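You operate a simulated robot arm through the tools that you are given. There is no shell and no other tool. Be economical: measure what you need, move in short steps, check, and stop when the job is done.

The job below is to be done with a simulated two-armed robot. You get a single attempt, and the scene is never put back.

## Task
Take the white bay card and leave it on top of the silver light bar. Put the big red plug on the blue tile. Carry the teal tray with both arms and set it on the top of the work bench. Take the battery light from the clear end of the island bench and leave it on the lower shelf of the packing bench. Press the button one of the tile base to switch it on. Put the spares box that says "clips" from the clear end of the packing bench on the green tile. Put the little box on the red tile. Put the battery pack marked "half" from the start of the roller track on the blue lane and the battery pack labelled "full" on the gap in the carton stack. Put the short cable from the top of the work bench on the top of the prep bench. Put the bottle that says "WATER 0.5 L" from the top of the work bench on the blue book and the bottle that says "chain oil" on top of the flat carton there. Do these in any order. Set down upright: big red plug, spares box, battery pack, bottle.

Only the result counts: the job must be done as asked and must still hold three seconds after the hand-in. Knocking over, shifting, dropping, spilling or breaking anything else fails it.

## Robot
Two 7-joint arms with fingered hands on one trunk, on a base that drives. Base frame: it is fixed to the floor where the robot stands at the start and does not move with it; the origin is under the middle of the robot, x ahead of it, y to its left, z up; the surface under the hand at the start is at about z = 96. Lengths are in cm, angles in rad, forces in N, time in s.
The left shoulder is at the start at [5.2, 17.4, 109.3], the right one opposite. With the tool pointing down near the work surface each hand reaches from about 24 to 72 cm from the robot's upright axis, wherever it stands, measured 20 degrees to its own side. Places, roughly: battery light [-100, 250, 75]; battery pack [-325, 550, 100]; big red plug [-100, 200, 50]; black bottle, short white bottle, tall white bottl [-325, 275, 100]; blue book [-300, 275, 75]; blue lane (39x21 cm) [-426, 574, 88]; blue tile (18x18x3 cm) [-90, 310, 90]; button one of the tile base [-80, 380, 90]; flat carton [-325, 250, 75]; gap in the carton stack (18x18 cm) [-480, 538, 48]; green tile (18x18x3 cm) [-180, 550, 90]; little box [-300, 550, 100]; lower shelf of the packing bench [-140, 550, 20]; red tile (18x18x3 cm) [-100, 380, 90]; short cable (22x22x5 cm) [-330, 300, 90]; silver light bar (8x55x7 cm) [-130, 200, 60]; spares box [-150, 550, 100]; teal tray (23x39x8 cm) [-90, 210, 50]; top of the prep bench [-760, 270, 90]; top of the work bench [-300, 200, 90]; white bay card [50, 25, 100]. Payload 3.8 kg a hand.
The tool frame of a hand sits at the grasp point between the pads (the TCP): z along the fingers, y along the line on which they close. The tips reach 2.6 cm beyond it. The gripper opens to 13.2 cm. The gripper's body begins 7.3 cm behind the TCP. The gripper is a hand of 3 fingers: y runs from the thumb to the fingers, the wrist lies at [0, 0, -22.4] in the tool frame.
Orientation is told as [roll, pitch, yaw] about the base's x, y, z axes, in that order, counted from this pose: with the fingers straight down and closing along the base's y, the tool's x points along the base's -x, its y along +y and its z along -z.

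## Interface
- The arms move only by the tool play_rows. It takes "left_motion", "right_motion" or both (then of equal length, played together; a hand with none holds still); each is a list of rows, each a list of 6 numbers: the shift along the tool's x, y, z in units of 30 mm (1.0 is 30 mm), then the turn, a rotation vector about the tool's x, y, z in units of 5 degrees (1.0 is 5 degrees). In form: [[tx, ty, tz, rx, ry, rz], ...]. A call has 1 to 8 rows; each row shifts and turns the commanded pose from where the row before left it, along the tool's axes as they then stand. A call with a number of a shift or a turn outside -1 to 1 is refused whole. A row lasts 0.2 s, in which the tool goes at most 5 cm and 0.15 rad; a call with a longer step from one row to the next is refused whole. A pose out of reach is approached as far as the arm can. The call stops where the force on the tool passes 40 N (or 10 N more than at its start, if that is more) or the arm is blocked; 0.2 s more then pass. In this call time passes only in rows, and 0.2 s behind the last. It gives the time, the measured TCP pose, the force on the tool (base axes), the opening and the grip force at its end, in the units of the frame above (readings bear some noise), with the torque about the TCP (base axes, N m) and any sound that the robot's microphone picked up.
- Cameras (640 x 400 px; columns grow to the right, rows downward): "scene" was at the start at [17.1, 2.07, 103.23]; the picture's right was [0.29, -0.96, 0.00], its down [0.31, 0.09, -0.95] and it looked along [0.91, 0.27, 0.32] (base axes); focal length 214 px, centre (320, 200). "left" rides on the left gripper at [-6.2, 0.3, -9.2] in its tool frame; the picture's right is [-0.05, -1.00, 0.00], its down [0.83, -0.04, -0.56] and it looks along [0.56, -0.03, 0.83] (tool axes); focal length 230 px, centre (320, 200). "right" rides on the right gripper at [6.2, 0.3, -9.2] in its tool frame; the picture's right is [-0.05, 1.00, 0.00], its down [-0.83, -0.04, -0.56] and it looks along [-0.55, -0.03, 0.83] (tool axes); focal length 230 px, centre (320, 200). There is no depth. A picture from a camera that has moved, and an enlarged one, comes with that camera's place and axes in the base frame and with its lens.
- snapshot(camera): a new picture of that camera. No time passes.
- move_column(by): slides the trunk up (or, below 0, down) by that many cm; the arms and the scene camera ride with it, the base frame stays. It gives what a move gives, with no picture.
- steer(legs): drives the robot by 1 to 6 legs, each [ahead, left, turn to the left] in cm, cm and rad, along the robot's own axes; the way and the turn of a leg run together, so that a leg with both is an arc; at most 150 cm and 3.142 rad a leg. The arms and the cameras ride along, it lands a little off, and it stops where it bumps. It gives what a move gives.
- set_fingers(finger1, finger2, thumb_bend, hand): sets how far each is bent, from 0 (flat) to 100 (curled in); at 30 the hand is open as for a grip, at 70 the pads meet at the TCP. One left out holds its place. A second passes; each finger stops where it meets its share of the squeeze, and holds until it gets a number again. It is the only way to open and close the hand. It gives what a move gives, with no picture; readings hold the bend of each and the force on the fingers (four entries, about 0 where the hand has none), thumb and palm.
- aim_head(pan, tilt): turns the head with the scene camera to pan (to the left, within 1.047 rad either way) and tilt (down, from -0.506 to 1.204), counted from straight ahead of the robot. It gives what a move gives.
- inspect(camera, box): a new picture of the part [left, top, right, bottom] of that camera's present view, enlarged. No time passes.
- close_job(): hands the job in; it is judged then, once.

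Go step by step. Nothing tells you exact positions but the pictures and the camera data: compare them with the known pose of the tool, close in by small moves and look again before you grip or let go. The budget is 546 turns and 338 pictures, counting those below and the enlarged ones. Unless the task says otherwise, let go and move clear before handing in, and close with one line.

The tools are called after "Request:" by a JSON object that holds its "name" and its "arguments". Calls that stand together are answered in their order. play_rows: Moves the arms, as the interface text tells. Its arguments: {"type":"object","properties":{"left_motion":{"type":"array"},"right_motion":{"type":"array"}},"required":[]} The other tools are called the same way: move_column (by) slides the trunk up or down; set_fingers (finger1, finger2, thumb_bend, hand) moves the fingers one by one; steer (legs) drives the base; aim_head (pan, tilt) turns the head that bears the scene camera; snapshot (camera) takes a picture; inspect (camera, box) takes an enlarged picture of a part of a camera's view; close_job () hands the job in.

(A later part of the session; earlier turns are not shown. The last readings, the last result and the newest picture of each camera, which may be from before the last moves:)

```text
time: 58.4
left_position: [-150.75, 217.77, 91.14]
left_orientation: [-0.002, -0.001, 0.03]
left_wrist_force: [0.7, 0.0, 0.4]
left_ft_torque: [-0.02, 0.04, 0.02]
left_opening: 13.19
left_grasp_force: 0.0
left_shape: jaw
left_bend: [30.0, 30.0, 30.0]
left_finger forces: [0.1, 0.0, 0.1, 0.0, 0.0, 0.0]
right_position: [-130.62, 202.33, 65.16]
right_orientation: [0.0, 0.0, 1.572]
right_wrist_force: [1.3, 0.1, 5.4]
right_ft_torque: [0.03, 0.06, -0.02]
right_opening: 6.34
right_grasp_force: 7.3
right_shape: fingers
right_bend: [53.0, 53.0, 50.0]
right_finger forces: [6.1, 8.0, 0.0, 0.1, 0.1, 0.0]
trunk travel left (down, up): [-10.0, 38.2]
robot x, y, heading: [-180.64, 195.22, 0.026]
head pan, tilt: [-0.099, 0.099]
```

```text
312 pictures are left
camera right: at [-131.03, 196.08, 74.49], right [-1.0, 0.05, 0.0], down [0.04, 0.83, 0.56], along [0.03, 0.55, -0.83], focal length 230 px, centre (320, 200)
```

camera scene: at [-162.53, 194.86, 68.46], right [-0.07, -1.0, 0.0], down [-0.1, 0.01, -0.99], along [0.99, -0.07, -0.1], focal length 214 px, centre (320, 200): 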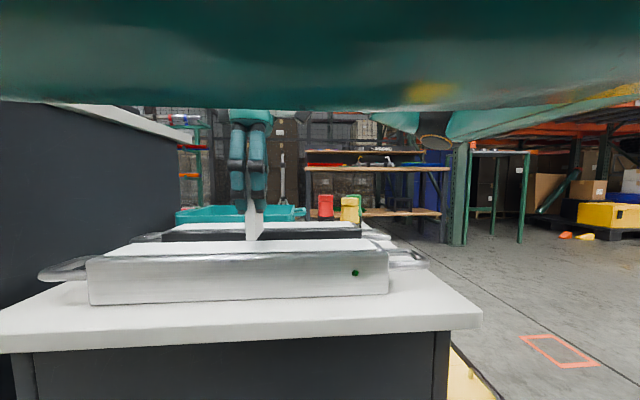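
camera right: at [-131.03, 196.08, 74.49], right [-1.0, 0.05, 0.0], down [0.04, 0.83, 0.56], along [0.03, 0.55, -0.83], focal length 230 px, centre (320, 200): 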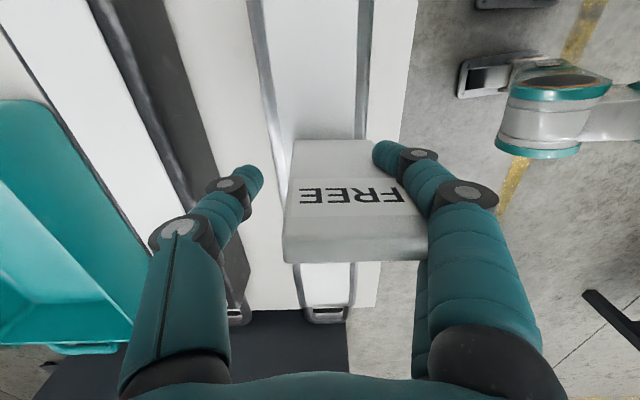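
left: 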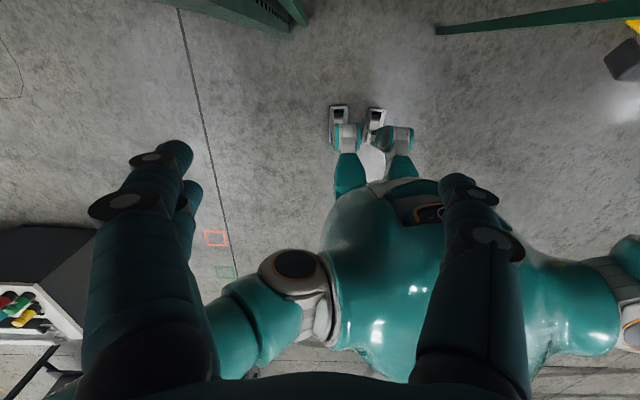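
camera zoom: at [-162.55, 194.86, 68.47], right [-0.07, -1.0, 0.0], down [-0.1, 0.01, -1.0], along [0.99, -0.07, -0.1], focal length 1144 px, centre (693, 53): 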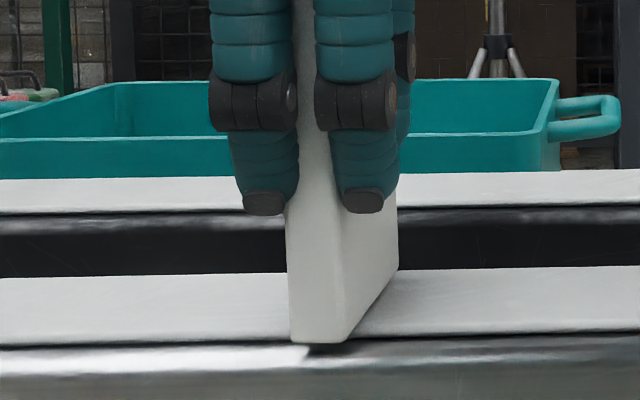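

The card is slightly wedged between the two fingers and followed them ~0.7 cm. I close the thumb back as a support, then open the fingers one at a time.

Request:
{"name": "set_fingers", "arguments": {"hand": "right", "thumb_bend": 63}}

Request:
{"name": "set_fingers", "arguments": {"hand": "right", "finger1": 42}}

Request:
{"name": "inspect", "arguments": {"camera": "scene", "box": [190, 190, 310, 265]}}

Request:
{"name": "snapshot", "arguments": {"camera": "right"}}

```text
time: 59.4
left_position: [-150.74, 217.9, 91.2]
left_orientation: [-0.002, -0.002, 0.029]
left_wrist_force: [-0.6, -0.4, -0.8]
left_ft_torque: [-0.01, 0.02, -0.02]
left_opening: 13.2
left_grasp_force: 0.0
left_shape: jaw
left_bend: [30.0, 30.0, 30.0]
left_finger forces: [0.1, 0.0, 0.1, 0.0, 0.0, 0.1]
right_position: [-130.75, 202.13, 65.32]
right_orientation: [-0.001, 0.0, 1.573]
right_wrist_force: [0.8, 0.4, 5.0]
right_ft_torque: [0.02, 0.09, 0.0]
right_opening: 4.68
right_grasp_force: 8.7
right_shape: fingers
right_bend: [52.0, 52.0, 62.0]
right_finger forces: [6.5, 8.6, 0.1, 0.0, 1.7, 0.1]
trunk travel left (down, up): [-10.0, 38.2]
robot x, y, heading: [-180.24, 195.38, 0.028]
head pan, tilt: [-0.099, 0.099]
```

```text
time: 60.4
left_position: [-150.86, 217.8, 91.19]
left_orientation: [-0.002, -0.002, 0.03]
left_wrist_force: [0.3, 0.6, 0.0]
left_ft_torque: [0.01, 0.04, 0.03]
left_opening: 13.17
left_grasp_force: 0.0
left_shape: jaw
left_bend: [30.0, 30.0, 30.0]
left_finger forces: [0.0, 0.0, 0.0, 0.0, 0.0, 0.0]
right_position: [-130.62, 202.25, 65.26]
right_orientation: [0.0, 0.0, 1.572]
right_wrist_force: [0.5, 1.1, 0.0]
right_ft_torque: [-0.02, -0.01, -0.01]
right_opening: 6.05
right_grasp_force: 0.9
right_shape: fingers
right_bend: [42.0, 50.0, 63.0]
right_finger forces: [0.2, 0.7, 0.0, 0.1, 0.5, 0.0]
trunk travel left (down, up): [-10.0, 38.2]
robot x, y, heading: [-180.65, 195.23, 0.026]
head pan, tilt: [-0.099, 0.099]
```

```text
5.33 times, centred on (250, 228) of scene
camera zoom: at [-162.54, 194.86, 68.46], right [-0.07, -1.0, 0.0], down [-0.1, 0.01, -1.0], along [0.99, -0.07, -0.1], focal length 1144 px, centre (693, 53)
```

zoom: 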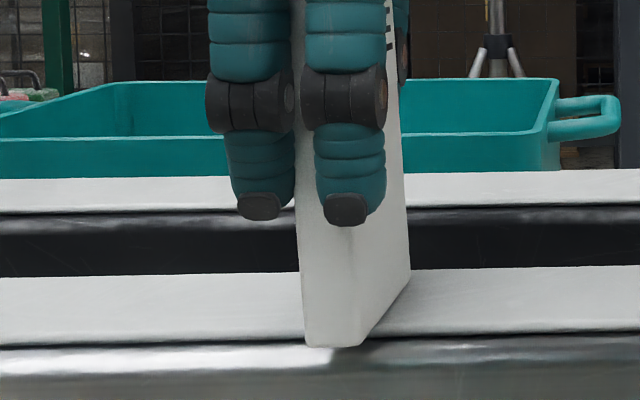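

```text
310 pictures are left
camera right: at [-131.01, 196.08, 74.47], right [-1.0, 0.05, 0.0], down [0.04, 0.83, 0.56], along [0.03, 0.55, -0.83], focal length 230 px, centre (320, 200)
```

right: 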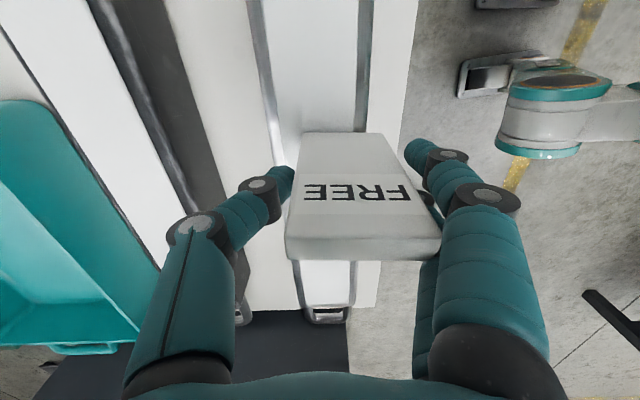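

The card stands free now. I open everything and rise.

Request:
{"name": "set_fingers", "arguments": {"hand": "right", "finger1": 36, "finger2": 36, "thumb_bend": 40}}

Request:
{"name": "inspect", "arguments": {"camera": "scene", "box": [190, 190, 310, 265]}}

Request:
{"name": "snapshot", "arguments": {"camera": "right"}}

```text
time: 61.4
left_position: [-150.76, 217.98, 91.19]
left_orientation: [-0.001, -0.001, 0.028]
left_wrist_force: [-0.7, -0.5, -0.6]
left_ft_torque: [0.0, -0.04, 0.04]
left_opening: 13.18
left_grasp_force: 0.1
left_shape: jaw
left_bend: [30.0, 30.0, 30.0]
left_finger forces: [0.0, 0.0, 0.0, 0.1, 0.1, 0.1]
right_position: [-130.65, 202.23, 65.19]
right_orientation: [-0.001, 0.0, 1.572]
right_wrist_force: [-0.1, -0.3, 0.9]
right_ft_torque: [-0.01, -0.01, 0.04]
right_opening: 10.73
right_grasp_force: 0.1
right_shape: fingers
right_bend: [36.0, 36.0, 40.0]
right_finger forces: [0.0, 0.0, 0.1, 0.1, 0.0, 0.0]
trunk travel left (down, up): [-10.0, 38.2]
robot x, y, heading: [-180.64, 195.16, 0.027]
head pan, tilt: [-0.099, 0.099]
```

```text
5.33 times, centred on (250, 228) of scene
camera zoom: at [-162.54, 194.86, 68.46], right [-0.07, -1.0, 0.0], down [-0.1, 0.01, -1.0], along [0.99, -0.07, -0.1], focal length 1144 px, centre (693, 53)
```

zoom: 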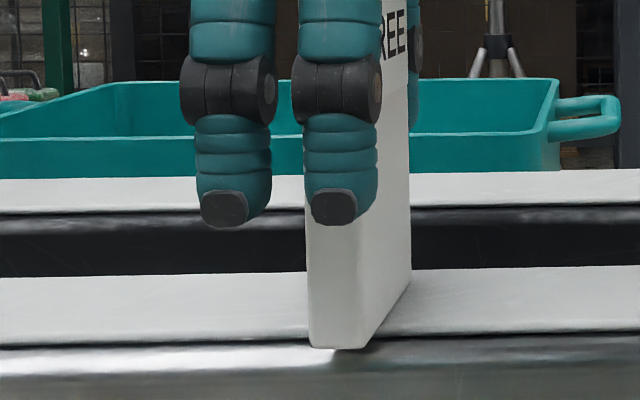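

```text
308 pictures are left
camera right: at [-131.01, 196.08, 74.48], right [-1.0, 0.05, 0.0], down [0.04, 0.83, 0.56], along [0.03, 0.55, -0.83], focal length 230 px, centre (320, 200)
```

right: 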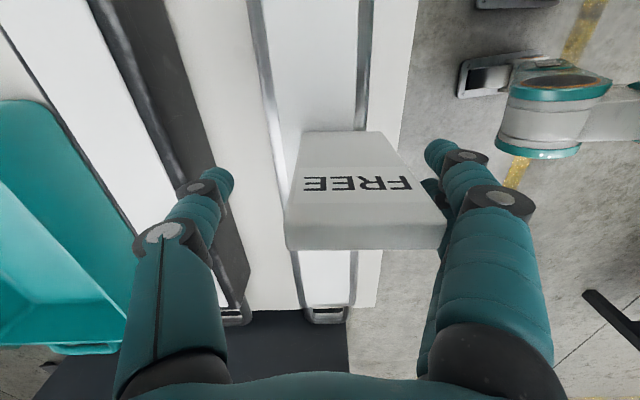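

The card stands by itself on the bar. I raise the hand clear.

Request:
{"name": "play_rows", "arguments": {"right_motion": [[0, 0.15, -0.3, 0, 0, 0], [0, 0, -1, 0, 0, 0], [0, 0, -1, 0, 0, 0], [0, 0, -1, 0, 0, 0], [0, 0, -1, 0, 0, 0], [0, 0, -1, 0, 0, 0]]}}

Request:
{"name": "snapshot", "arguments": {"camera": "scene"}}

```text
time: 62.8
left_position: [-150.78, 217.74, 91.14]
left_orientation: [-0.002, -0.002, 0.029]
left_wrist_force: [-0.2, 0.2, -0.1]
left_ft_torque: [0.01, -0.01, 0.01]
left_opening: 13.15
left_grasp_force: 0.1
left_shape: jaw
left_bend: [30.0, 30.0, 30.0]
left_finger forces: [0.1, 0.1, 0.0, 0.0, 0.1, 0.1]
right_position: [-131.08, 202.09, 81.04]
right_orientation: [0.001, 0.001, 1.573]
right_wrist_force: [-1.1, -0.1, 0.1]
right_ft_torque: [0.05, 0.03, 0.02]
right_opening: 10.79
right_grasp_force: 0.1
right_shape: fingers
right_bend: [36.0, 36.0, 40.0]
right_finger forces: [0.0, 0.0, 0.0, 0.0, 0.0, 0.0]
trunk travel left (down, up): [-10.0, 38.2]
robot x, y, heading: [-180.42, 195.21, 0.028]
head pan, tilt: [-0.099, 0.099]
```

```text
307 pictures are left
camera scene: at [-162.56, 194.86, 68.47], right [-0.07, -1.0, 0.0], down [-0.1, 0.01, -1.0], along [0.99, -0.07, -0.1], focal length 214 px, centre (320, 200)
```

scene: 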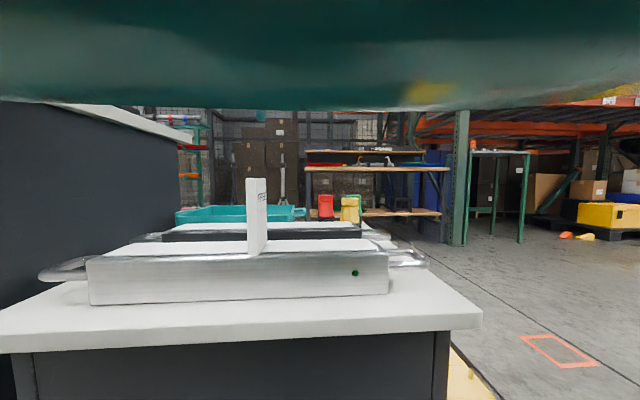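

The card stands on the silver bar. I withdraw the hand, raise the trunk and study the plugs and the tray.

Request:
{"name": "play_rows", "arguments": {"right_motion": [[0, 1, -0.5, 0, 0, 1], [0, 1, 0, 0, 0, 1], [0, 1, 0, 0, 0, 1], [0, 0, 0, 0, 0, 1], [0, 0, 0, 0, 0, 1], [0, 0, 0, 0, 0, 1], [0, 0, 0, 0, 0, 1], [0, 0, 0, 0, 0, 1]]}}

Request:
{"name": "move_column", "arguments": {"by": 30}}

Request:
{"name": "aim_head", "arguments": {"pan": 0.0, "tilt": 0.5}}

Request:
{"name": "inspect", "arguments": {"camera": "scene", "box": [200, 120, 440, 270]}}

Request:
{"name": "inspect", "arguments": {"camera": "scene", "box": [0, 200, 240, 350]}}

```text
time: 64.6
left_position: [-150.78, 217.85, 91.0]
left_orientation: [-0.001, -0.002, 0.029]
left_wrist_force: [0.9, 0.3, 0.8]
left_ft_torque: [0.01, -0.02, -0.01]
left_opening: 13.19
left_grasp_force: 0.0
left_shape: jaw
left_bend: [30.0, 30.0, 30.0]
left_finger forces: [0.0, 0.1, 0.1, 0.0, 0.0, 0.0]
right_position: [-139.96, 202.95, 82.52]
right_orientation: [0.0, 0.0, 0.873]
right_wrist_force: [-0.8, 0.3, 1.1]
right_ft_torque: [-0.01, 0.02, -0.03]
right_opening: 10.8
right_grasp_force: 0.0
right_shape: fingers
right_bend: [36.0, 36.0, 40.0]
right_finger forces: [0.0, 0.0, 0.0, 0.0, 0.0, 0.1]
trunk travel left (down, up): [-10.0, 38.2]
robot x, y, heading: [-180.27, 195.44, 0.025]
head pan, tilt: [-0.099, 0.099]
```

```text
time: 67.6
left_position: [-150.78, 217.82, 121.28]
left_orientation: [-0.002, 0.001, 0.028]
left_wrist_force: [-0.2, -0.3, -0.2]
left_ft_torque: [0.0, 0.03, -0.01]
left_opening: 13.2
left_grasp_force: 0.0
left_shape: jaw
left_bend: [30.0, 30.0, 30.0]
left_finger forces: [0.1, 0.0, 0.0, 0.1, 0.1, 0.1]
right_position: [-140.01, 202.92, 112.39]
right_orientation: [0.0, 0.0, 0.874]
right_wrist_force: [0.3, -0.3, -0.2]
right_ft_torque: [-0.02, 0.01, -0.01]
right_opening: 10.78
right_grasp_force: 0.0
right_shape: fingers
right_bend: [36.0, 36.0, 40.0]
right_finger forces: [0.0, 0.0, 0.1, 0.0, 0.0, 0.0]
trunk travel left (down, up): [-40.0, 8.2]
robot x, y, heading: [-180.54, 195.31, 0.024]
head pan, tilt: [-0.099, 0.099]
```

```text
time: 68.5
left_position: [-150.82, 217.7, 121.02]
left_orientation: [-0.003, -0.002, 0.03]
left_wrist_force: [0.5, -0.1, -0.1]
left_ft_torque: [0.04, 0.02, -0.01]
left_opening: 13.18
left_grasp_force: 0.0
left_shape: jaw
left_bend: [30.0, 30.0, 30.0]
left_finger forces: [0.0, 0.0, 0.0, 0.0, 0.0, 0.0]
right_position: [-140.0, 202.96, 112.63]
right_orientation: [0.0, -0.001, 0.875]
right_wrist_force: [1.2, -0.4, 0.4]
right_ft_torque: [-0.02, 0.0, 0.01]
right_opening: 10.76
right_grasp_force: 0.1
right_shape: fingers
right_bend: [36.0, 36.0, 40.0]
right_finger forces: [0.0, 0.1, 0.0, 0.1, 0.0, 0.1]
trunk travel left (down, up): [-40.0, 8.2]
robot x, y, heading: [-180.35, 195.33, 0.027]
head pan, tilt: [0.0, 0.499]
```

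```text
2.67 times, centred on (320, 195) of scene
camera zoom: at [-161.74, 195.79, 95.88], right [0.03, -1.0, 0.0], down [-0.48, -0.01, -0.88], along [0.88, 0.02, -0.48], focal length 572 px, centre (320, 213)
```

zoom: 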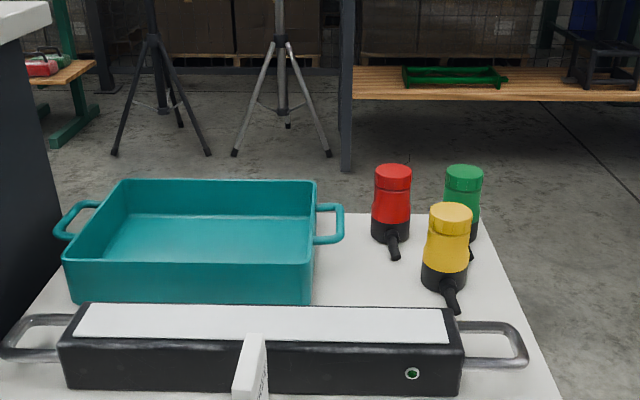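

```text
2.67 times, centred on (120, 275) of scene
camera zoom: at [-161.74, 195.79, 95.88], right [0.03, -1.0, 0.0], down [-0.48, -0.01, -0.88], along [0.88, 0.02, -0.48], focal length 572 px, centre (853, 0)
```

zoom: 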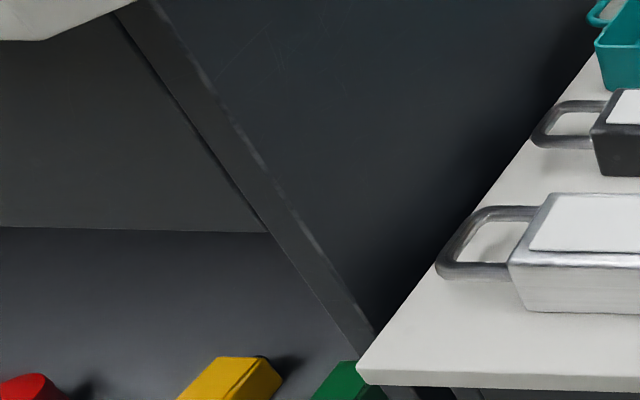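

Red plug stands at about (-89, 187), z 51–63. Before leaving I look left along the island's upper part.

Request:
{"name": "aim_head", "arguments": {"pan": 1.0, "tilt": 0.2}}

Request:
{"name": "snapshot", "arguments": {"camera": "scene"}}

```text
time: 69.8
left_position: [-150.81, 217.81, 121.15]
left_orientation: [-0.002, 0.001, 0.031]
left_wrist_force: [-0.2, 0.0, 0.5]
left_ft_torque: [0.0, 0.0, -0.01]
left_opening: 13.15
left_grasp_force: 0.1
left_shape: jaw
left_bend: [30.0, 30.0, 30.0]
left_finger forces: [0.0, 0.1, 0.1, 0.1, 0.0, 0.0]
right_position: [-139.96, 203.03, 112.53]
right_orientation: [-0.002, 0.001, 0.875]
right_wrist_force: [-0.8, 0.1, -0.4]
right_ft_torque: [0.0, 0.02, 0.01]
right_opening: 10.75
right_grasp_force: 0.1
right_shape: fingers
right_bend: [36.0, 36.0, 40.0]
right_finger forces: [0.0, 0.0, 0.0, 0.0, 0.1, 0.0]
trunk travel left (down, up): [-40.0, 8.2]
robot x, y, heading: [-180.58, 195.38, 0.028]
head pan, tilt: [1.0, 0.201]
```

```text
304 pictures are left
camera scene: at [-166.02, 203.51, 98.64], right [0.86, -0.52, 0.0], down [-0.1, -0.17, -0.98], along [0.51, 0.84, -0.2], focal length 214 px, centre (320, 200)
```

scene: 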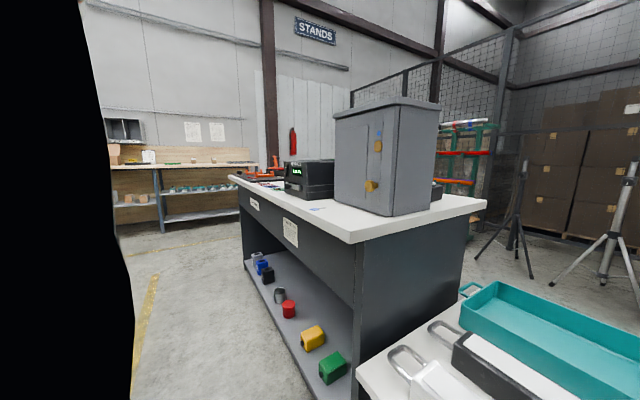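

The upper island has a grey cabinet, a black device and a dark box near the far corner. I drive around to the +x side, facing −x.

Request:
{"name": "steer", "arguments": {"legs": [[0, -145, 0], [145, 0, 0], [0, 145, 0], [0, 0, 3.11]]}}

Request:
{"name": "aim_head", "arguments": {"pan": 0.0, "tilt": 0.55}}

Request:
{"name": "snapshot", "arguments": {"camera": "scene"}}

Request:
{"name": "aim_head", "arguments": {"pan": -0.8, "tilt": 0.3}}

Request:
{"name": "snapshot", "arguments": {"camera": "scene"}}

```text
time: 109.3
left_position: [-63.32, 180.92, 120.99]
left_orientation: [-0.002, -0.002, 3.135]
left_wrist_force: [-0.1, -0.4, -0.1]
left_ft_torque: [-0.01, -0.01, 0.03]
left_opening: 13.2
left_grasp_force: 0.1
left_shape: jaw
left_bend: [30.0, 30.0, 30.0]
left_finger forces: [0.1, 0.0, 0.0, 0.1, 0.1, 0.0]
right_position: [-73.55, 196.01, 112.6]
right_orientation: [0.0, -0.001, -2.304]
right_wrist_force: [0.2, 0.3, 0.0]
right_ft_torque: [-0.03, 0.0, 0.01]
right_opening: 10.78
right_grasp_force: 0.0
right_shape: fingers
right_bend: [36.0, 36.0, 40.0]
right_finger forces: [0.1, 0.1, 0.1, 0.0, 0.0, 0.1]
trunk travel left (down, up): [-40.0, 8.2]
robot x, y, heading: [-32.73, 201.85, 3.131]
head pan, tilt: [1.0, 0.201]
```

```text
time: 110.6
left_position: [-63.3, 180.86, 121.08]
left_orientation: [-0.001, -0.002, 3.134]
left_wrist_force: [-0.8, -0.6, -0.6]
left_ft_torque: [0.0, 0.0, -0.03]
left_opening: 13.21
left_grasp_force: 0.0
left_shape: jaw
left_bend: [30.0, 30.0, 30.0]
left_finger forces: [0.0, 0.0, 0.0, 0.1, 0.0, 0.1]
right_position: [-73.52, 196.12, 112.64]
right_orientation: [0.001, -0.002, -2.303]
right_wrist_force: [-0.1, 0.2, -0.3]
right_ft_torque: [0.0, 0.0, 0.01]
right_opening: 10.74
right_grasp_force: 0.0
right_shape: fingers
right_bend: [36.0, 36.0, 40.0]
right_finger forces: [0.0, 0.0, 0.0, 0.0, 0.0, 0.0]
trunk travel left (down, up): [-40.0, 8.2]
robot x, y, heading: [-33.17, 202.1, 3.134]
head pan, tilt: [0.0, 0.55]
```

```text
303 pictures are left
camera scene: at [-51.79, 202.14, 95.42], right [0.01, 1.0, 0.0], down [0.52, 0.0, -0.85], along [-0.85, 0.01, -0.52], focal length 214 px, centre (320, 200)
```

scene: 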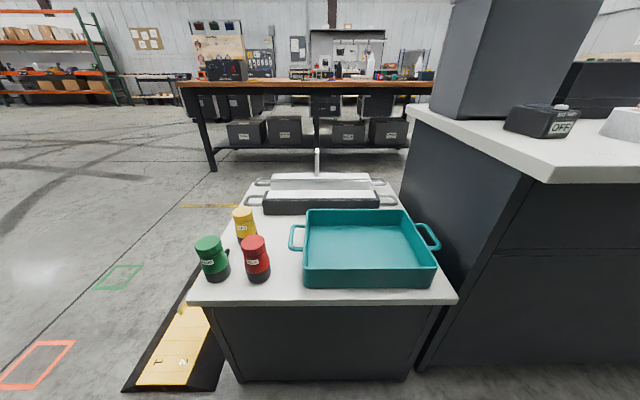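

```text
time: 111.7
left_position: [-63.33, 180.89, 121.06]
left_orientation: [-0.002, -0.002, 3.135]
left_wrist_force: [-0.4, 0.7, 0.3]
left_ft_torque: [-0.02, 0.02, -0.03]
left_opening: 13.23
left_grasp_force: 0.1
left_shape: jaw
left_bend: [30.0, 30.0, 30.0]
left_finger forces: [0.1, 0.0, 0.0, 0.0, 0.0, 0.1]
right_position: [-73.55, 196.11, 112.69]
right_orientation: [-0.001, 0.001, -2.304]
right_wrist_force: [-0.1, -0.5, -0.2]
right_ft_torque: [0.01, 0.02, -0.01]
right_opening: 10.8
right_grasp_force: 0.0
right_shape: fingers
right_bend: [36.0, 36.0, 40.0]
right_finger forces: [0.0, 0.1, 0.1, 0.0, 0.1, 0.0]
trunk travel left (down, up): [-40.0, 8.2]
robot x, y, heading: [-33.21, 202.15, 3.131]
head pan, tilt: [-0.799, 0.3]
```

```text
302 pictures are left
camera scene: at [-49.28, 208.81, 97.71], right [0.72, 0.69, 0.0], down [0.2, -0.21, -0.96], along [-0.66, 0.69, -0.3], focal length 214 px, centre (320, 200)
```

scene: 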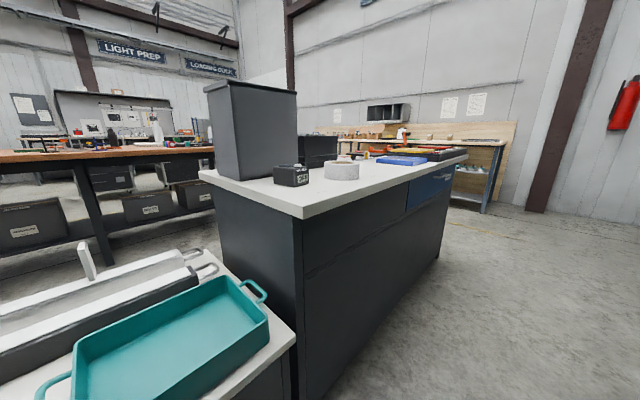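

Request:
{"name": "inspect", "arguments": {"camera": "scene", "box": [260, 100, 500, 250]}}

Request:
{"name": "aim_head", "arguments": {"pan": -0.4, "tilt": 0.4}}

Request:
{"name": "inspect", "arguments": {"camera": "scene", "box": [350, 60, 590, 210]}}

```text
2.67 times, centred on (380, 175) of scene
camera zoom: at [-49.28, 208.81, 97.71], right [0.72, 0.69, 0.0], down [0.2, -0.21, -0.96], along [-0.66, 0.69, -0.3], focal length 572 px, centre (160, 267)
```

zoom: 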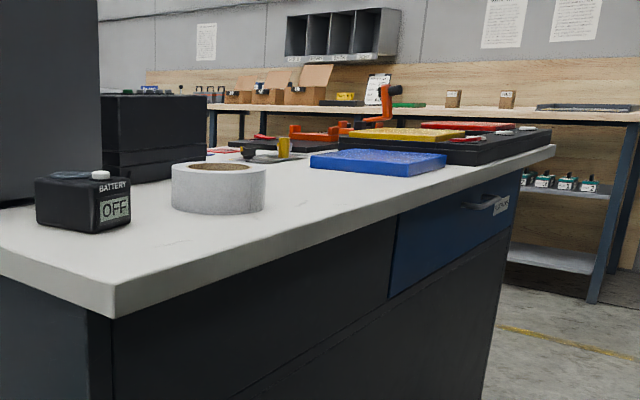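

```text
time: 112.6
left_position: [-63.31, 180.96, 121.15]
left_orientation: [-0.002, -0.002, 3.136]
left_wrist_force: [0.5, 0.1, 0.1]
left_ft_torque: [0.01, 0.02, -0.01]
left_opening: 13.19
left_grasp_force: 0.1
left_shape: jaw
left_bend: [30.0, 30.0, 30.0]
left_finger forces: [0.0, 0.1, 0.0, 0.0, 0.0, 0.1]
right_position: [-73.49, 195.98, 112.56]
right_orientation: [-0.001, 0.001, -2.305]
right_wrist_force: [0.0, -0.4, -1.3]
right_ft_torque: [-0.01, -0.02, 0.02]
right_opening: 10.8
right_grasp_force: 0.0
right_shape: fingers
right_bend: [36.0, 36.0, 40.0]
right_finger forces: [0.0, 0.0, 0.0, 0.0, 0.0, 0.0]
trunk travel left (down, up): [-40.0, 8.2]
robot x, y, heading: [-32.8, 201.78, 3.134]
head pan, tilt: [-0.4, 0.4]
```

```text
2.67 times, centred on (470, 135) of scene
camera zoom: at [-51.32, 205.75, 96.79], right [0.4, 0.92, 0.0], down [0.36, -0.15, -0.92], along [-0.85, 0.37, -0.39], focal length 572 px, centre (-80, 373)
```

zoom: 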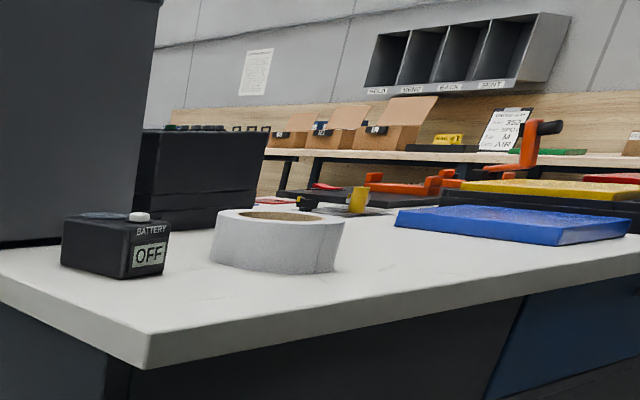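

The black box marked "BATTERY OFF" on the upper top is the battery light; the plug stands at ≈(-88, 187). I'll take the plug with the left hand: lower the trunk, pull the right hand aside and turn the left hand so it closes along x.

Request:
{"name": "move_column", "arguments": {"by": -28}}

Request:
{"name": "play_rows", "arguments": {"left_motion": [[0, 0, 0, 0, 0, 1], [0, 0, 0, 0, 0, 1], [0, 0, 0, 0, 0, 1], [0, 0, 0, 0, 0, 1], [0, 0, 0, 0, 0, 1], [0, 0, 0, 0, 0, 1], [0, 0, 0, 0, 0, 1], [0, 0, 0, 0, 0, 1]], "right_motion": [[1, 0, 0, 0, 0, 0], [1, 0, 0, 0, 0, 0], [1, 0, 0, 0, 0, 0], [1, 0, 0, 0, 0, 0], [0, 0, 0, 0, 0, 1], [0, 0, 0, 0, 0, 1], [0, 0, 0, 0, 0, 1], [0, 0, 0, 0, 0, 1]]}}

Request:
{"name": "play_rows", "arguments": {"left_motion": [[0, 0, 0, 0, 0, 1], [0, 0, 0, 0, 0, 1], [0, 0, 0, 0, 0, 1], [0, 0, 0, 0, 0, 1], [0, 0, 0, 0, 0, 1], [0, 0, 0, 0, 0, 1], [0, 0, 0, 0, 0, 1], [0, 0, 0, 0, 0, 1]], "right_motion": [[0, 0, 0, 0, 0, 1], [0, 0, 0, 0, 0, 1], [0, 0, 0, 0, 0, 1], [0, 0, 0, 0, 0, 1], [0, 0, 0, 0, 0, 1], [0, 0, 0, 0, 0, 0], [0, 0, 0, 0, 0, 0], [0, 0, 0, 0, 0, 0]]}}

Request:
{"name": "snapshot", "arguments": {"camera": "left"}}

```text
time: 115.4
left_position: [-63.29, 180.85, 93.09]
left_orientation: [-0.002, -0.002, 3.133]
left_wrist_force: [0.1, 0.4, 0.4]
left_ft_torque: [0.0, 0.02, 0.01]
left_opening: 13.18
left_grasp_force: 0.2
left_shape: jaw
left_bend: [30.0, 30.0, 30.0]
left_finger forces: [0.0, 0.1, 0.1, 0.1, 0.1, 0.0]
right_position: [-73.56, 196.23, 84.51]
right_orientation: [-0.001, 0.0, -2.302]
right_wrist_force: [-0.1, 0.5, -0.1]
right_ft_torque: [-0.02, -0.03, 0.0]
right_opening: 10.79
right_grasp_force: 0.0
right_shape: fingers
right_bend: [36.0, 36.0, 40.0]
right_finger forces: [0.0, 0.1, 0.0, 0.1, 0.1, 0.0]
trunk travel left (down, up): [-12.0, 36.2]
robot x, y, heading: [-33.12, 202.0, 3.137]
head pan, tilt: [-0.4, 0.4]
```

```text
time: 117.2
left_position: [-63.14, 180.92, 93.05]
left_orientation: [0.002, -0.001, 2.438]
left_wrist_force: [0.7, -0.1, 0.2]
left_ft_torque: [0.0, 0.0, 0.06]
left_opening: 13.2
left_grasp_force: 0.1
left_shape: jaw
left_bend: [30.0, 30.0, 30.0]
left_finger forces: [0.1, 0.0, 0.1, 0.0, 0.0, 0.0]
right_position: [-65.47, 204.83, 84.48]
right_orientation: [-0.001, 0.0, -2.651]
right_wrist_force: [0.4, 0.5, 0.4]
right_ft_torque: [0.0, 0.0, 0.0]
right_opening: 10.77
right_grasp_force: 0.0
right_shape: fingers
right_bend: [36.0, 36.0, 40.0]
right_finger forces: [0.0, 0.1, 0.0, 0.1, 0.0, 0.0]
trunk travel left (down, up): [-12.0, 36.2]
robot x, y, heading: [-32.93, 202.39, 3.134]
head pan, tilt: [-0.4, 0.4]
```

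```text
time: 119.0
left_position: [-63.26, 180.9, 93.11]
left_orientation: [0.0, -0.001, 1.738]
left_wrist_force: [0.9, -0.5, 0.1]
left_ft_torque: [0.01, -0.04, 0.04]
left_opening: 13.2
left_grasp_force: 0.0
left_shape: jaw
left_bend: [30.0, 30.0, 30.0]
left_finger forces: [0.0, 0.0, 0.0, 0.1, 0.1, 0.1]
right_position: [-65.45, 204.99, 84.5]
right_orientation: [-0.001, 0.0, -3.09]
right_wrist_force: [-0.5, 0.0, -0.4]
right_ft_torque: [0.01, -0.03, -0.01]
right_opening: 10.79
right_grasp_force: 0.0
right_shape: fingers
right_bend: [36.0, 36.0, 40.0]
right_finger forces: [0.0, 0.0, 0.1, 0.0, 0.0, 0.1]
trunk travel left (down, up): [-12.0, 36.2]
robot x, y, heading: [-32.52, 201.99, 3.133]
head pan, tilt: [-0.4, 0.4]
```

```text
299 pictures are left
camera left: at [-64.65, 186.96, 102.25], right [0.98, 0.22, 0.0], down [0.18, -0.81, 0.55], along [0.12, -0.54, -0.83], focal length 230 px, centre (320, 200)
```

left: 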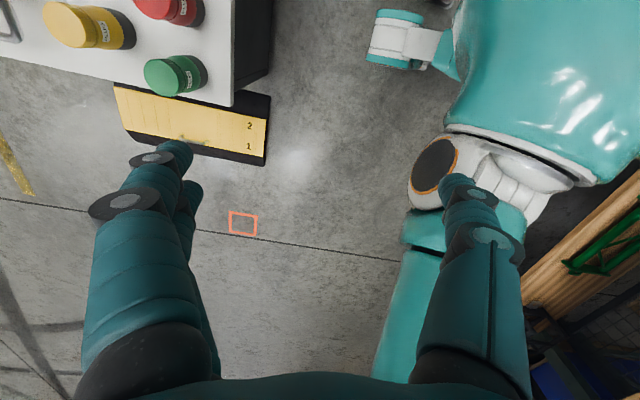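

Request:
{"name": "play_rows", "arguments": {"left_motion": [[0, 0, 0, 0, 0, 0.95], [0, 0, 0, 0, 0, 0.95], [-0.7, 1, 0, 0, 0, 0], [-0.7, 1, 0, 0, 0, 0], [-0.6, 1, 0, 0, 0, 0], [0, 1, 0, 0, 0, 0], [0, 1, 0, 0, 0, 0], [0, 1, 0, 0, 0, 0]]}}

Request:
{"name": "set_fingers", "arguments": {"hand": "left", "finger1": 40, "finger2": 40, "thumb_bend": 40}}

Request:
{"name": "play_rows", "arguments": {"left_motion": [[0, 1, 0, 0, 0, 0], [0, 0.9, 0, 0, 0, 0], [0, 0.4, 0, 0, 0, 0], [0, 0, 1, 0, 0, 0], [0, 0, 1, 0, 0, 0], [0, 0, 1, 0, 0, 0]]}}

Request:
{"name": "snapshot", "arguments": {"camera": "left"}}

```text
time: 120.8
left_position: [-80.14, 184.68, 92.17]
left_orientation: [0.002, -0.002, 1.576]
left_wrist_force: [0.0, 0.4, -0.2]
left_ft_torque: [0.02, 0.01, 0.02]
left_opening: 13.19
left_grasp_force: 0.0
left_shape: jaw
left_bend: [30.0, 30.0, 30.0]
left_finger forces: [0.0, 0.0, 0.0, 0.0, 0.0, 0.0]
left hand out of reach, approached as far as the arm can: row 7, 8
right_position: [-65.48, 204.96, 84.57]
right_orientation: [0.001, 0.0, -3.089]
right_wrist_force: [-0.8, 0.0, 0.2]
right_ft_torque: [0.0, -0.01, 0.0]
right_opening: 10.76
right_grasp_force: 0.2
right_shape: fingers
right_bend: [36.0, 36.0, 40.0]
right_finger forces: [0.0, 0.1, 0.1, 0.1, 0.0, 0.0]
trunk travel left (down, up): [-12.0, 36.2]
robot x, y, heading: [-32.92, 202.18, 3.14]
head pan, tilt: [-0.4, 0.4]
```

```text
time: 121.8
left_position: [-80.13, 184.73, 92.21]
left_orientation: [0.004, -0.004, 1.573]
left_wrist_force: [-0.6, 0.3, -0.4]
left_ft_torque: [0.0, 0.02, 0.02]
left_opening: 10.23
left_grasp_force: 0.0
left_shape: fingers
left_bend: [40.0, 40.0, 40.0]
left_finger forces: [0.0, 0.1, 0.1, 0.1, 0.0, 0.0]
right_position: [-65.43, 205.05, 84.52]
right_orientation: [-0.002, 0.001, -3.089]
right_wrist_force: [-0.5, -0.3, -0.5]
right_ft_torque: [0.03, 0.0, 0.01]
right_opening: 10.75
right_grasp_force: 0.0
right_shape: fingers
right_bend: [36.0, 36.0, 40.0]
right_finger forces: [0.1, 0.1, 0.0, 0.1, 0.1, 0.1]
trunk travel left (down, up): [-12.0, 36.2]
robot x, y, heading: [-32.71, 202.19, 3.129]
head pan, tilt: [-0.4, 0.4]
```

```text
time: 123.2
left_position: [-84.8, 182.26, 81.63]
left_orientation: [0.001, -0.002, 1.574]
left_wrist_force: [0.0, 0.7, 0.2]
left_ft_torque: [-0.01, 0.03, 0.02]
left_opening: 10.18
left_grasp_force: 0.0
left_shape: fingers
left_bend: [40.0, 40.0, 40.0]
left_finger forces: [0.0, 0.0, 0.0, 0.0, 0.0, 0.1]
left hand out of reach, approached as far as the arm can: row 1, 2, 3
right_position: [-65.49, 205.04, 84.48]
right_orientation: [-0.002, 0.0, -3.09]
right_wrist_force: [-0.5, 0.2, -0.2]
right_ft_torque: [-0.02, 0.0, 0.01]
right_opening: 10.77
right_grasp_force: 0.2
right_shape: fingers
right_bend: [36.0, 36.0, 40.0]
right_finger forces: [0.0, 0.0, 0.0, 0.1, 0.0, 0.0]
trunk travel left (down, up): [-12.0, 36.2]
robot x, y, heading: [-32.87, 201.98, 3.131]
head pan, tilt: [-0.4, 0.4]
```

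```text
298 pictures are left
camera left: at [-85.09, 188.5, 90.74], right [1.0, 0.05, 0.0], down [0.05, -0.83, 0.55], along [0.03, -0.55, -0.83], focal length 230 px, centre (320, 200)
```

left: 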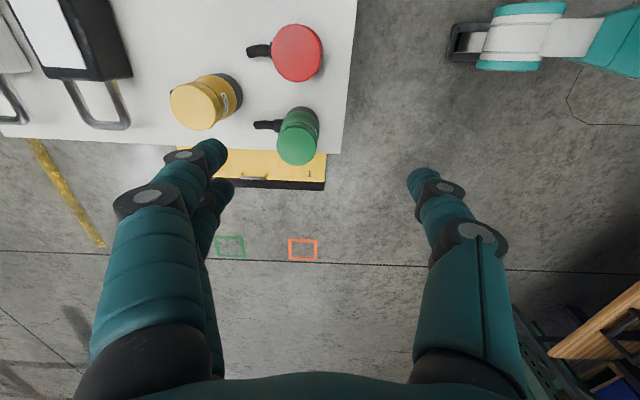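

The arm was at its reach limit while high; going lower should allow it. I descend with tips still above the plugs.

Request:
{"name": "play_rows", "arguments": {"left_motion": [[0, 0, 1, 0, 0, 0], [0, 0, 1, 0, 0, 0], [0, 0, 1, 0, 0, 0], [0, 0, 1, 0, 0, 0]]}}

Request:
{"name": "snapshot", "arguments": {"camera": "left"}}

```text
time: 124.2
left_position: [-84.81, 182.36, 69.4]
left_orientation: [0.001, -0.002, 1.573]
left_wrist_force: [0.1, 1.1, -0.4]
left_ft_torque: [0.0, 0.01, 0.01]
left_opening: 10.22
left_grasp_force: 0.0
left_shape: fingers
left_bend: [40.0, 40.0, 40.0]
left_finger forces: [0.1, 0.0, 0.1, 0.1, 0.0, 0.0]
right_position: [-65.51, 205.03, 84.54]
right_orientation: [0.0, 0.0, -3.088]
right_wrist_force: [-0.8, -0.1, 0.1]
right_ft_torque: [0.0, 0.04, 0.0]
right_opening: 10.75
right_grasp_force: 0.0
right_shape: fingers
right_bend: [36.0, 36.0, 40.0]
right_finger forces: [0.0, 0.0, 0.0, 0.2, 0.0, 0.0]
trunk travel left (down, up): [-12.0, 36.2]
robot x, y, heading: [-33.03, 202.28, 3.134]
head pan, tilt: [-0.4, 0.4]
```

```text
297 pictures are left
camera left: at [-85.21, 188.46, 78.59], right [1.0, 0.05, 0.0], down [0.05, -0.83, 0.55], along [0.03, -0.55, -0.83], focal length 230 px, centre (320, 200)
```

left: 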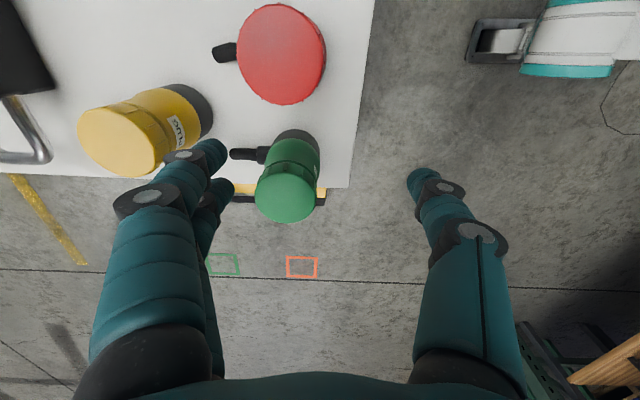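

Request:
{"name": "play_rows", "arguments": {"left_motion": [[-0.95, 0.45, 0, 0, 0, 0], [-0.92, 0.45, 0, 0, 0, 0]]}}

Request:
{"name": "snapshot", "arguments": {"camera": "left"}}

```text
time: 124.8
left_position: [-87.06, 186.73, 69.64]
left_orientation: [0.003, -0.001, 1.578]
left_wrist_force: [0.1, 0.5, 0.1]
left_ft_torque: [0.01, 0.03, -0.05]
left_opening: 10.18
left_grasp_force: 0.2
left_shape: fingers
left_bend: [40.0, 40.0, 40.0]
left_finger forces: [0.0, 0.0, 0.0, 0.0, 0.0, 0.1]
left hand out of reach, approached as far as the arm can: row 2
right_position: [-65.52, 205.12, 84.47]
right_orientation: [0.001, 0.001, -3.09]
right_wrist_force: [-0.1, 0.1, 0.6]
right_ft_torque: [-0.01, -0.01, 0.01]
right_opening: 10.75
right_grasp_force: 0.1
right_shape: fingers
right_bend: [36.0, 36.0, 40.0]
right_finger forces: [0.0, 0.0, 0.0, 0.0, 0.1, 0.2]
trunk travel left (down, up): [-12.0, 36.2]
robot x, y, heading: [-32.73, 202.33, 3.136]
head pan, tilt: [-0.4, 0.4]
```

```text
296 pictures are left
camera left: at [-87.45, 192.85, 78.75], right [1.0, 0.06, 0.0], down [0.05, -0.83, 0.55], along [0.03, -0.55, -0.83], focal length 230 px, centre (320, 200)
```

left: 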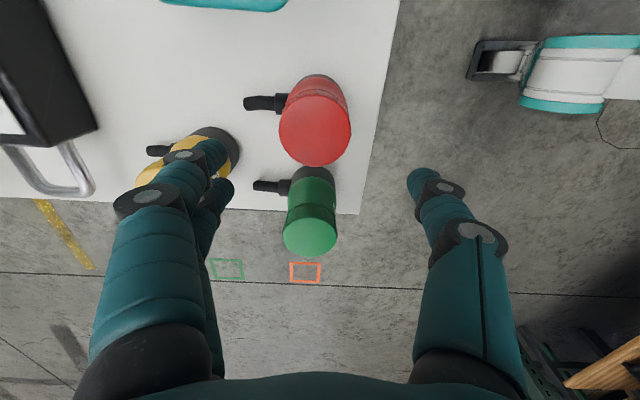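

I pull the left hand back and drive 8 cm closer to gain reach.

Request:
{"name": "play_rows", "arguments": {"left_motion": [[0, -1, -0.5, 0, 0, 0], [0, -1, 0, 0, 0, 0], [0, -0.7, 0, 0, 0, 0]]}}

Request:
{"name": "steer", "arguments": {"legs": [[8, 0, 0]]}}

Request:
{"name": "snapshot", "arguments": {"camera": "left"}}

```text
time: 125.6
left_position: [-78.75, 186.61, 71.02]
left_orientation: [0.001, -0.003, 1.576]
left_wrist_force: [-0.6, 0.5, -1.0]
left_ft_torque: [0.02, -0.03, 0.0]
left_opening: 10.23
left_grasp_force: 0.0
left_shape: fingers
left_bend: [40.0, 40.0, 40.0]
left_finger forces: [0.1, 0.1, 0.0, 0.0, 0.1, 0.1]
right_position: [-65.5, 205.1, 84.52]
right_orientation: [-0.001, 0.0, -3.088]
right_wrist_force: [0.2, 0.7, -0.8]
right_ft_torque: [0.0, -0.01, -0.04]
right_opening: 10.77
right_grasp_force: 0.0
right_shape: fingers
right_bend: [36.0, 36.0, 40.0]
right_finger forces: [0.0, 0.0, 0.0, 0.1, 0.1, 0.0]
trunk travel left (down, up): [-12.0, 36.2]
robot x, y, heading: [-33.14, 202.21, 3.134]
head pan, tilt: [-0.4, 0.4]
```

```text
time: 126.7
left_position: [-86.81, 186.72, 71.11]
left_orientation: [0.002, -0.001, 1.574]
left_wrist_force: [-0.7, 0.6, -0.1]
left_ft_torque: [-0.02, -0.02, 0.04]
left_opening: 10.17
left_grasp_force: 0.1
left_shape: fingers
left_bend: [40.0, 40.0, 40.0]
left_finger forces: [0.0, 0.0, 0.0, 0.1, 0.0, 0.0]
right_position: [-73.55, 204.97, 84.53]
right_orientation: [0.0, -0.001, -3.088]
right_wrist_force: [-0.4, 0.4, -0.4]
right_ft_torque: [-0.02, -0.02, 0.0]
right_opening: 10.75
right_grasp_force: 0.0
right_shape: fingers
right_bend: [36.0, 36.0, 40.0]
right_finger forces: [0.0, 0.0, 0.1, 0.0, 0.0, 0.1]
trunk travel left (down, up): [-12.0, 36.2]
robot x, y, heading: [-40.78, 202.5, 3.136]
head pan, tilt: [-0.4, 0.4]
```

```text
295 pictures are left
camera left: at [-87.18, 192.89, 80.28], right [1.0, 0.06, 0.0], down [0.05, -0.83, 0.55], along [0.03, -0.55, -0.83], focal length 230 px, centre (320, 200)
```

left: 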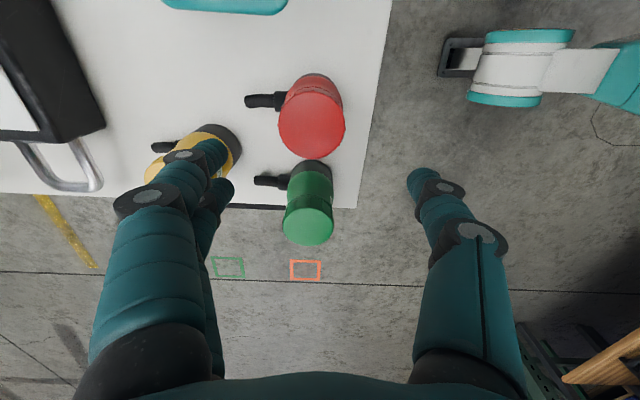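

Request:
{"name": "play_rows", "arguments": {"left_motion": [[-0.53, 0.3, 0, 0, 0, 0], [0, 0, 0.9, 0, 0, 0], [0, 0, 0.9, 0, 0, 0]]}}

Request:
{"name": "snapshot", "arguments": {"camera": "left"}}

```text
time: 127.5
left_position: [-87.63, 188.29, 65.67]
left_orientation: [0.002, -0.002, 1.574]
left_wrist_force: [-0.2, -0.4, -0.1]
left_ft_torque: [-0.02, 0.02, 0.0]
left_opening: 10.22
left_grasp_force: 0.1
left_shape: fingers
left_bend: [40.0, 40.0, 40.0]
left_finger forces: [0.0, 0.0, 0.1, 0.0, 0.0, 0.1]
right_position: [-73.42, 205.04, 84.64]
right_orientation: [-0.001, -0.001, -3.087]
right_wrist_force: [0.6, 0.5, -0.1]
right_ft_torque: [-0.02, 0.01, 0.01]
right_opening: 10.77
right_grasp_force: 0.0
right_shape: fingers
right_bend: [36.0, 36.0, 40.0]
right_finger forces: [0.1, 0.1, 0.1, 0.0, 0.0, 0.1]
trunk travel left (down, up): [-12.0, 36.2]
robot x, y, heading: [-40.85, 202.15, 3.135]
head pan, tilt: [-0.4, 0.4]
```

```text
294 pictures are left
camera left: at [-88.09, 194.43, 74.92], right [1.0, 0.06, 0.0], down [0.05, -0.83, 0.55], along [0.03, -0.55, -0.83], focal length 230 px, centre (320, 200)
```

left: 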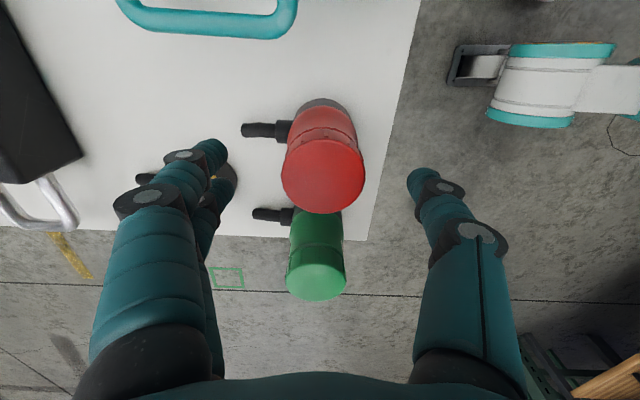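

Request:
{"name": "play_rows", "arguments": {"left_motion": [[0, 0, 0.7, 0, 0, 0], [0, 0, 0.7, 0, 0, 0], [0, 0, 0.6, 0, 0, 0]]}}

Request:
{"name": "snapshot", "arguments": {"camera": "left"}}

```text
time: 128.2
left_position: [-87.9, 188.34, 59.78]
left_orientation: [0.004, -0.001, 1.574]
left_wrist_force: [0.3, 0.0, 0.4]
left_ft_torque: [0.01, 0.0, 0.0]
left_opening: 10.18
left_grasp_force: 0.0
left_shape: fingers
left_bend: [40.0, 40.0, 40.0]
left_finger forces: [0.0, 0.0, 0.0, 0.1, 0.1, 0.1]
right_position: [-73.44, 204.98, 84.54]
right_orientation: [0.002, 0.001, -3.087]
right_wrist_force: [-0.4, 0.1, 0.1]
right_ft_torque: [0.02, 0.0, -0.01]
right_opening: 10.77
right_grasp_force: 0.0
right_shape: fingers
right_bend: [36.0, 36.0, 40.0]
right_finger forces: [0.0, 0.1, 0.0, 0.0, 0.0, 0.0]
trunk travel left (down, up): [-12.0, 36.2]
robot x, y, heading: [-40.97, 202.14, 3.132]
head pan, tilt: [-0.4, 0.4]
```

```text
293 pictures are left
camera left: at [-88.18, 194.54, 68.96], right [1.0, 0.06, 0.0], down [0.05, -0.83, 0.55], along [0.03, -0.55, -0.83], focal length 230 px, centre (320, 200)
```

left: 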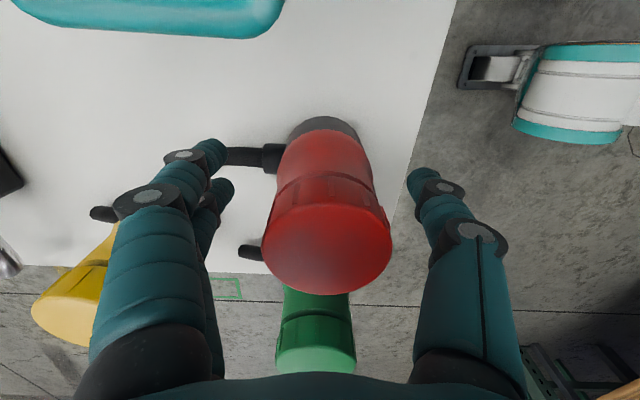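

The plug sits centred between the fingers. I close.

Request:
{"name": "set_fingers", "arguments": {"hand": "left", "finger1": 65, "finger2": 65, "thumb_bend": 65}}

Request:
{"name": "snapshot", "arguments": {"camera": "left"}}

```text
time: 129.2
left_position: [-87.75, 188.41, 59.82]
left_orientation: [0.002, -0.003, 1.574]
left_wrist_force: [-0.3, 1.5, 4.2]
left_ft_torque: [0.0, 0.0, -0.02]
left_opening: 4.24
left_grasp_force: 10.1
left_shape: fingers
left_bend: [60.0, 57.0, 60.0]
left_finger forces: [3.9, 6.4, 0.1, 0.0, 10.1, 0.0]
right_position: [-73.3, 205.03, 84.59]
right_orientation: [0.001, -0.001, -3.087]
right_wrist_force: [-0.6, 0.3, 0.5]
right_ft_torque: [0.0, 0.0, 0.0]
right_opening: 10.76
right_grasp_force: 0.1
right_shape: fingers
right_bend: [36.0, 36.0, 40.0]
right_finger forces: [0.0, 0.1, 0.0, 0.1, 0.1, 0.0]
trunk travel left (down, up): [-12.0, 36.2]
robot x, y, heading: [-40.65, 202.2, 3.138]
head pan, tilt: [-0.4, 0.4]
```

```text
292 pictures are left
camera left: at [-88.16, 194.56, 69.01], right [1.0, 0.06, 0.0], down [0.05, -0.83, 0.55], along [0.03, -0.55, -0.83], focal length 230 px, centre (320, 200)
```

left: 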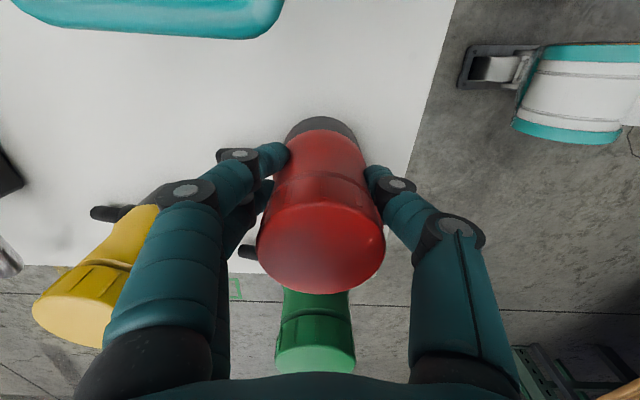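

Request:
{"name": "play_rows", "arguments": {"left_motion": [[0, 0, -0.5, 0, 0, 0], [0, 0, -1, 0, 0, 0], [0, 0, -1, 0, 0, 0]]}}

Request:
{"name": "move_column", "arguments": {"by": 35}}

Request:
{"name": "snapshot", "arguments": {"camera": "left"}}

```text
time: 130.1
left_position: [-87.7, 188.27, 67.31]
left_orientation: [-0.001, -0.001, 1.574]
left_wrist_force: [0.2, 0.0, -3.4]
left_ft_torque: [0.0, 0.01, 0.01]
left_opening: 4.19
left_grasp_force: 9.3
left_shape: fingers
left_bend: [60.0, 57.0, 60.0]
left_finger forces: [3.8, 6.4, 0.0, 0.0, 9.6, 0.0]
right_position: [-73.29, 205.09, 84.53]
right_orientation: [-0.001, 0.0, -3.087]
right_wrist_force: [0.7, 0.2, 0.2]
right_ft_torque: [0.02, 0.01, -0.02]
right_opening: 10.77
right_grasp_force: 0.0
right_shape: fingers
right_bend: [36.0, 36.0, 40.0]
right_finger forces: [0.1, 0.1, 0.0, 0.0, 0.0, 0.0]
trunk travel left (down, up): [-12.0, 36.2]
robot x, y, heading: [-40.79, 202.04, 3.137]
head pan, tilt: [-0.4, 0.4]
```

```text
time: 133.5
left_position: [-82.57, 188.18, 121.66]
left_orientation: [0.47, -0.008, 1.572]
left_wrist_force: [-0.3, -0.5, -3.0]
left_ft_torque: [0.02, -0.06, 0.02]
left_opening: 4.21
left_grasp_force: 10.9
left_shape: fingers
left_bend: [60.0, 57.0, 60.0]
left_finger forces: [3.6, 6.5, 0.0, 0.0, 11.0, 0.0]
right_position: [-73.49, 205.09, 119.49]
right_orientation: [0.001, 0.001, -3.087]
right_wrist_force: [-0.3, -0.2, 0.2]
right_ft_torque: [0.01, -0.01, -0.01]
right_opening: 10.76
right_grasp_force: 0.0
right_shape: fingers
right_bend: [36.0, 36.0, 40.0]
right_finger forces: [0.0, 0.0, 0.0, 0.0, 0.0, 0.1]
trunk travel left (down, up): [-47.0, 1.2]
robot x, y, heading: [-40.8, 202.57, 3.135]
head pan, tilt: [-0.4, 0.4]
```

```text
291 pictures are left
camera left: at [-78.74, 194.39, 130.04], right [0.89, 0.06, -0.45], down [0.29, -0.83, 0.47], along [-0.35, -0.55, -0.76], focal length 230 px, centre (320, 200)
```

left: 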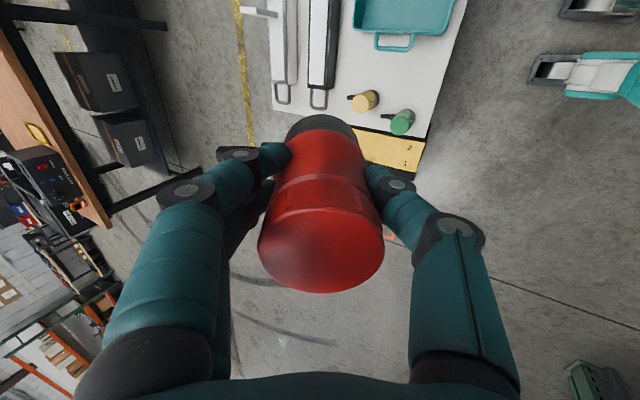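

The plug is held; the hand tilted while the trunk rose, so I level it again.

Request:
{"name": "play_rows", "arguments": {"left_motion": [[0, -0.4, 0.4, 0.9, 0, 0], [0, -0.4, 0.4, 0.9, 0, 0], [0, -0.4, 0.4, 0.9, 0, 0], [0, -0.4, 0.4, 0.9, 0, 0], [0, -0.4, 0.4, 0.9, 0, 0], [0, -0.4, 0.4, 0.9, 0, 0]]}}

```text
time: 134.9
left_position: [-78.29, 185.71, 113.77]
left_orientation: [0.003, -0.01, 1.576]
left_wrist_force: [-0.3, 0.0, -2.5]
left_ft_torque: [0.01, -0.05, 0.02]
left_opening: 4.17
left_grasp_force: 10.5
left_shape: fingers
left_bend: [60.0, 57.0, 60.0]
left_finger forces: [3.9, 6.9, 0.1, 0.0, 10.0, 0.0]
left hand out of reach, approached as far as the arm can: row 1, 2, 4, 5
right_position: [-73.44, 204.96, 119.43]
right_orientation: [-0.002, 0.0, -3.087]
right_wrist_force: [-0.6, 0.3, -0.3]
right_ft_torque: [0.0, 0.05, 0.02]
right_opening: 10.78
right_grasp_force: 0.0
right_shape: fingers
right_bend: [36.0, 36.0, 40.0]
right_finger forces: [0.0, 0.0, 0.1, 0.0, 0.0, 0.0]
trunk travel left (down, up): [-47.0, 1.2]
robot x, y, heading: [-40.64, 202.26, 3.134]
head pan, tilt: [-0.4, 0.4]
```

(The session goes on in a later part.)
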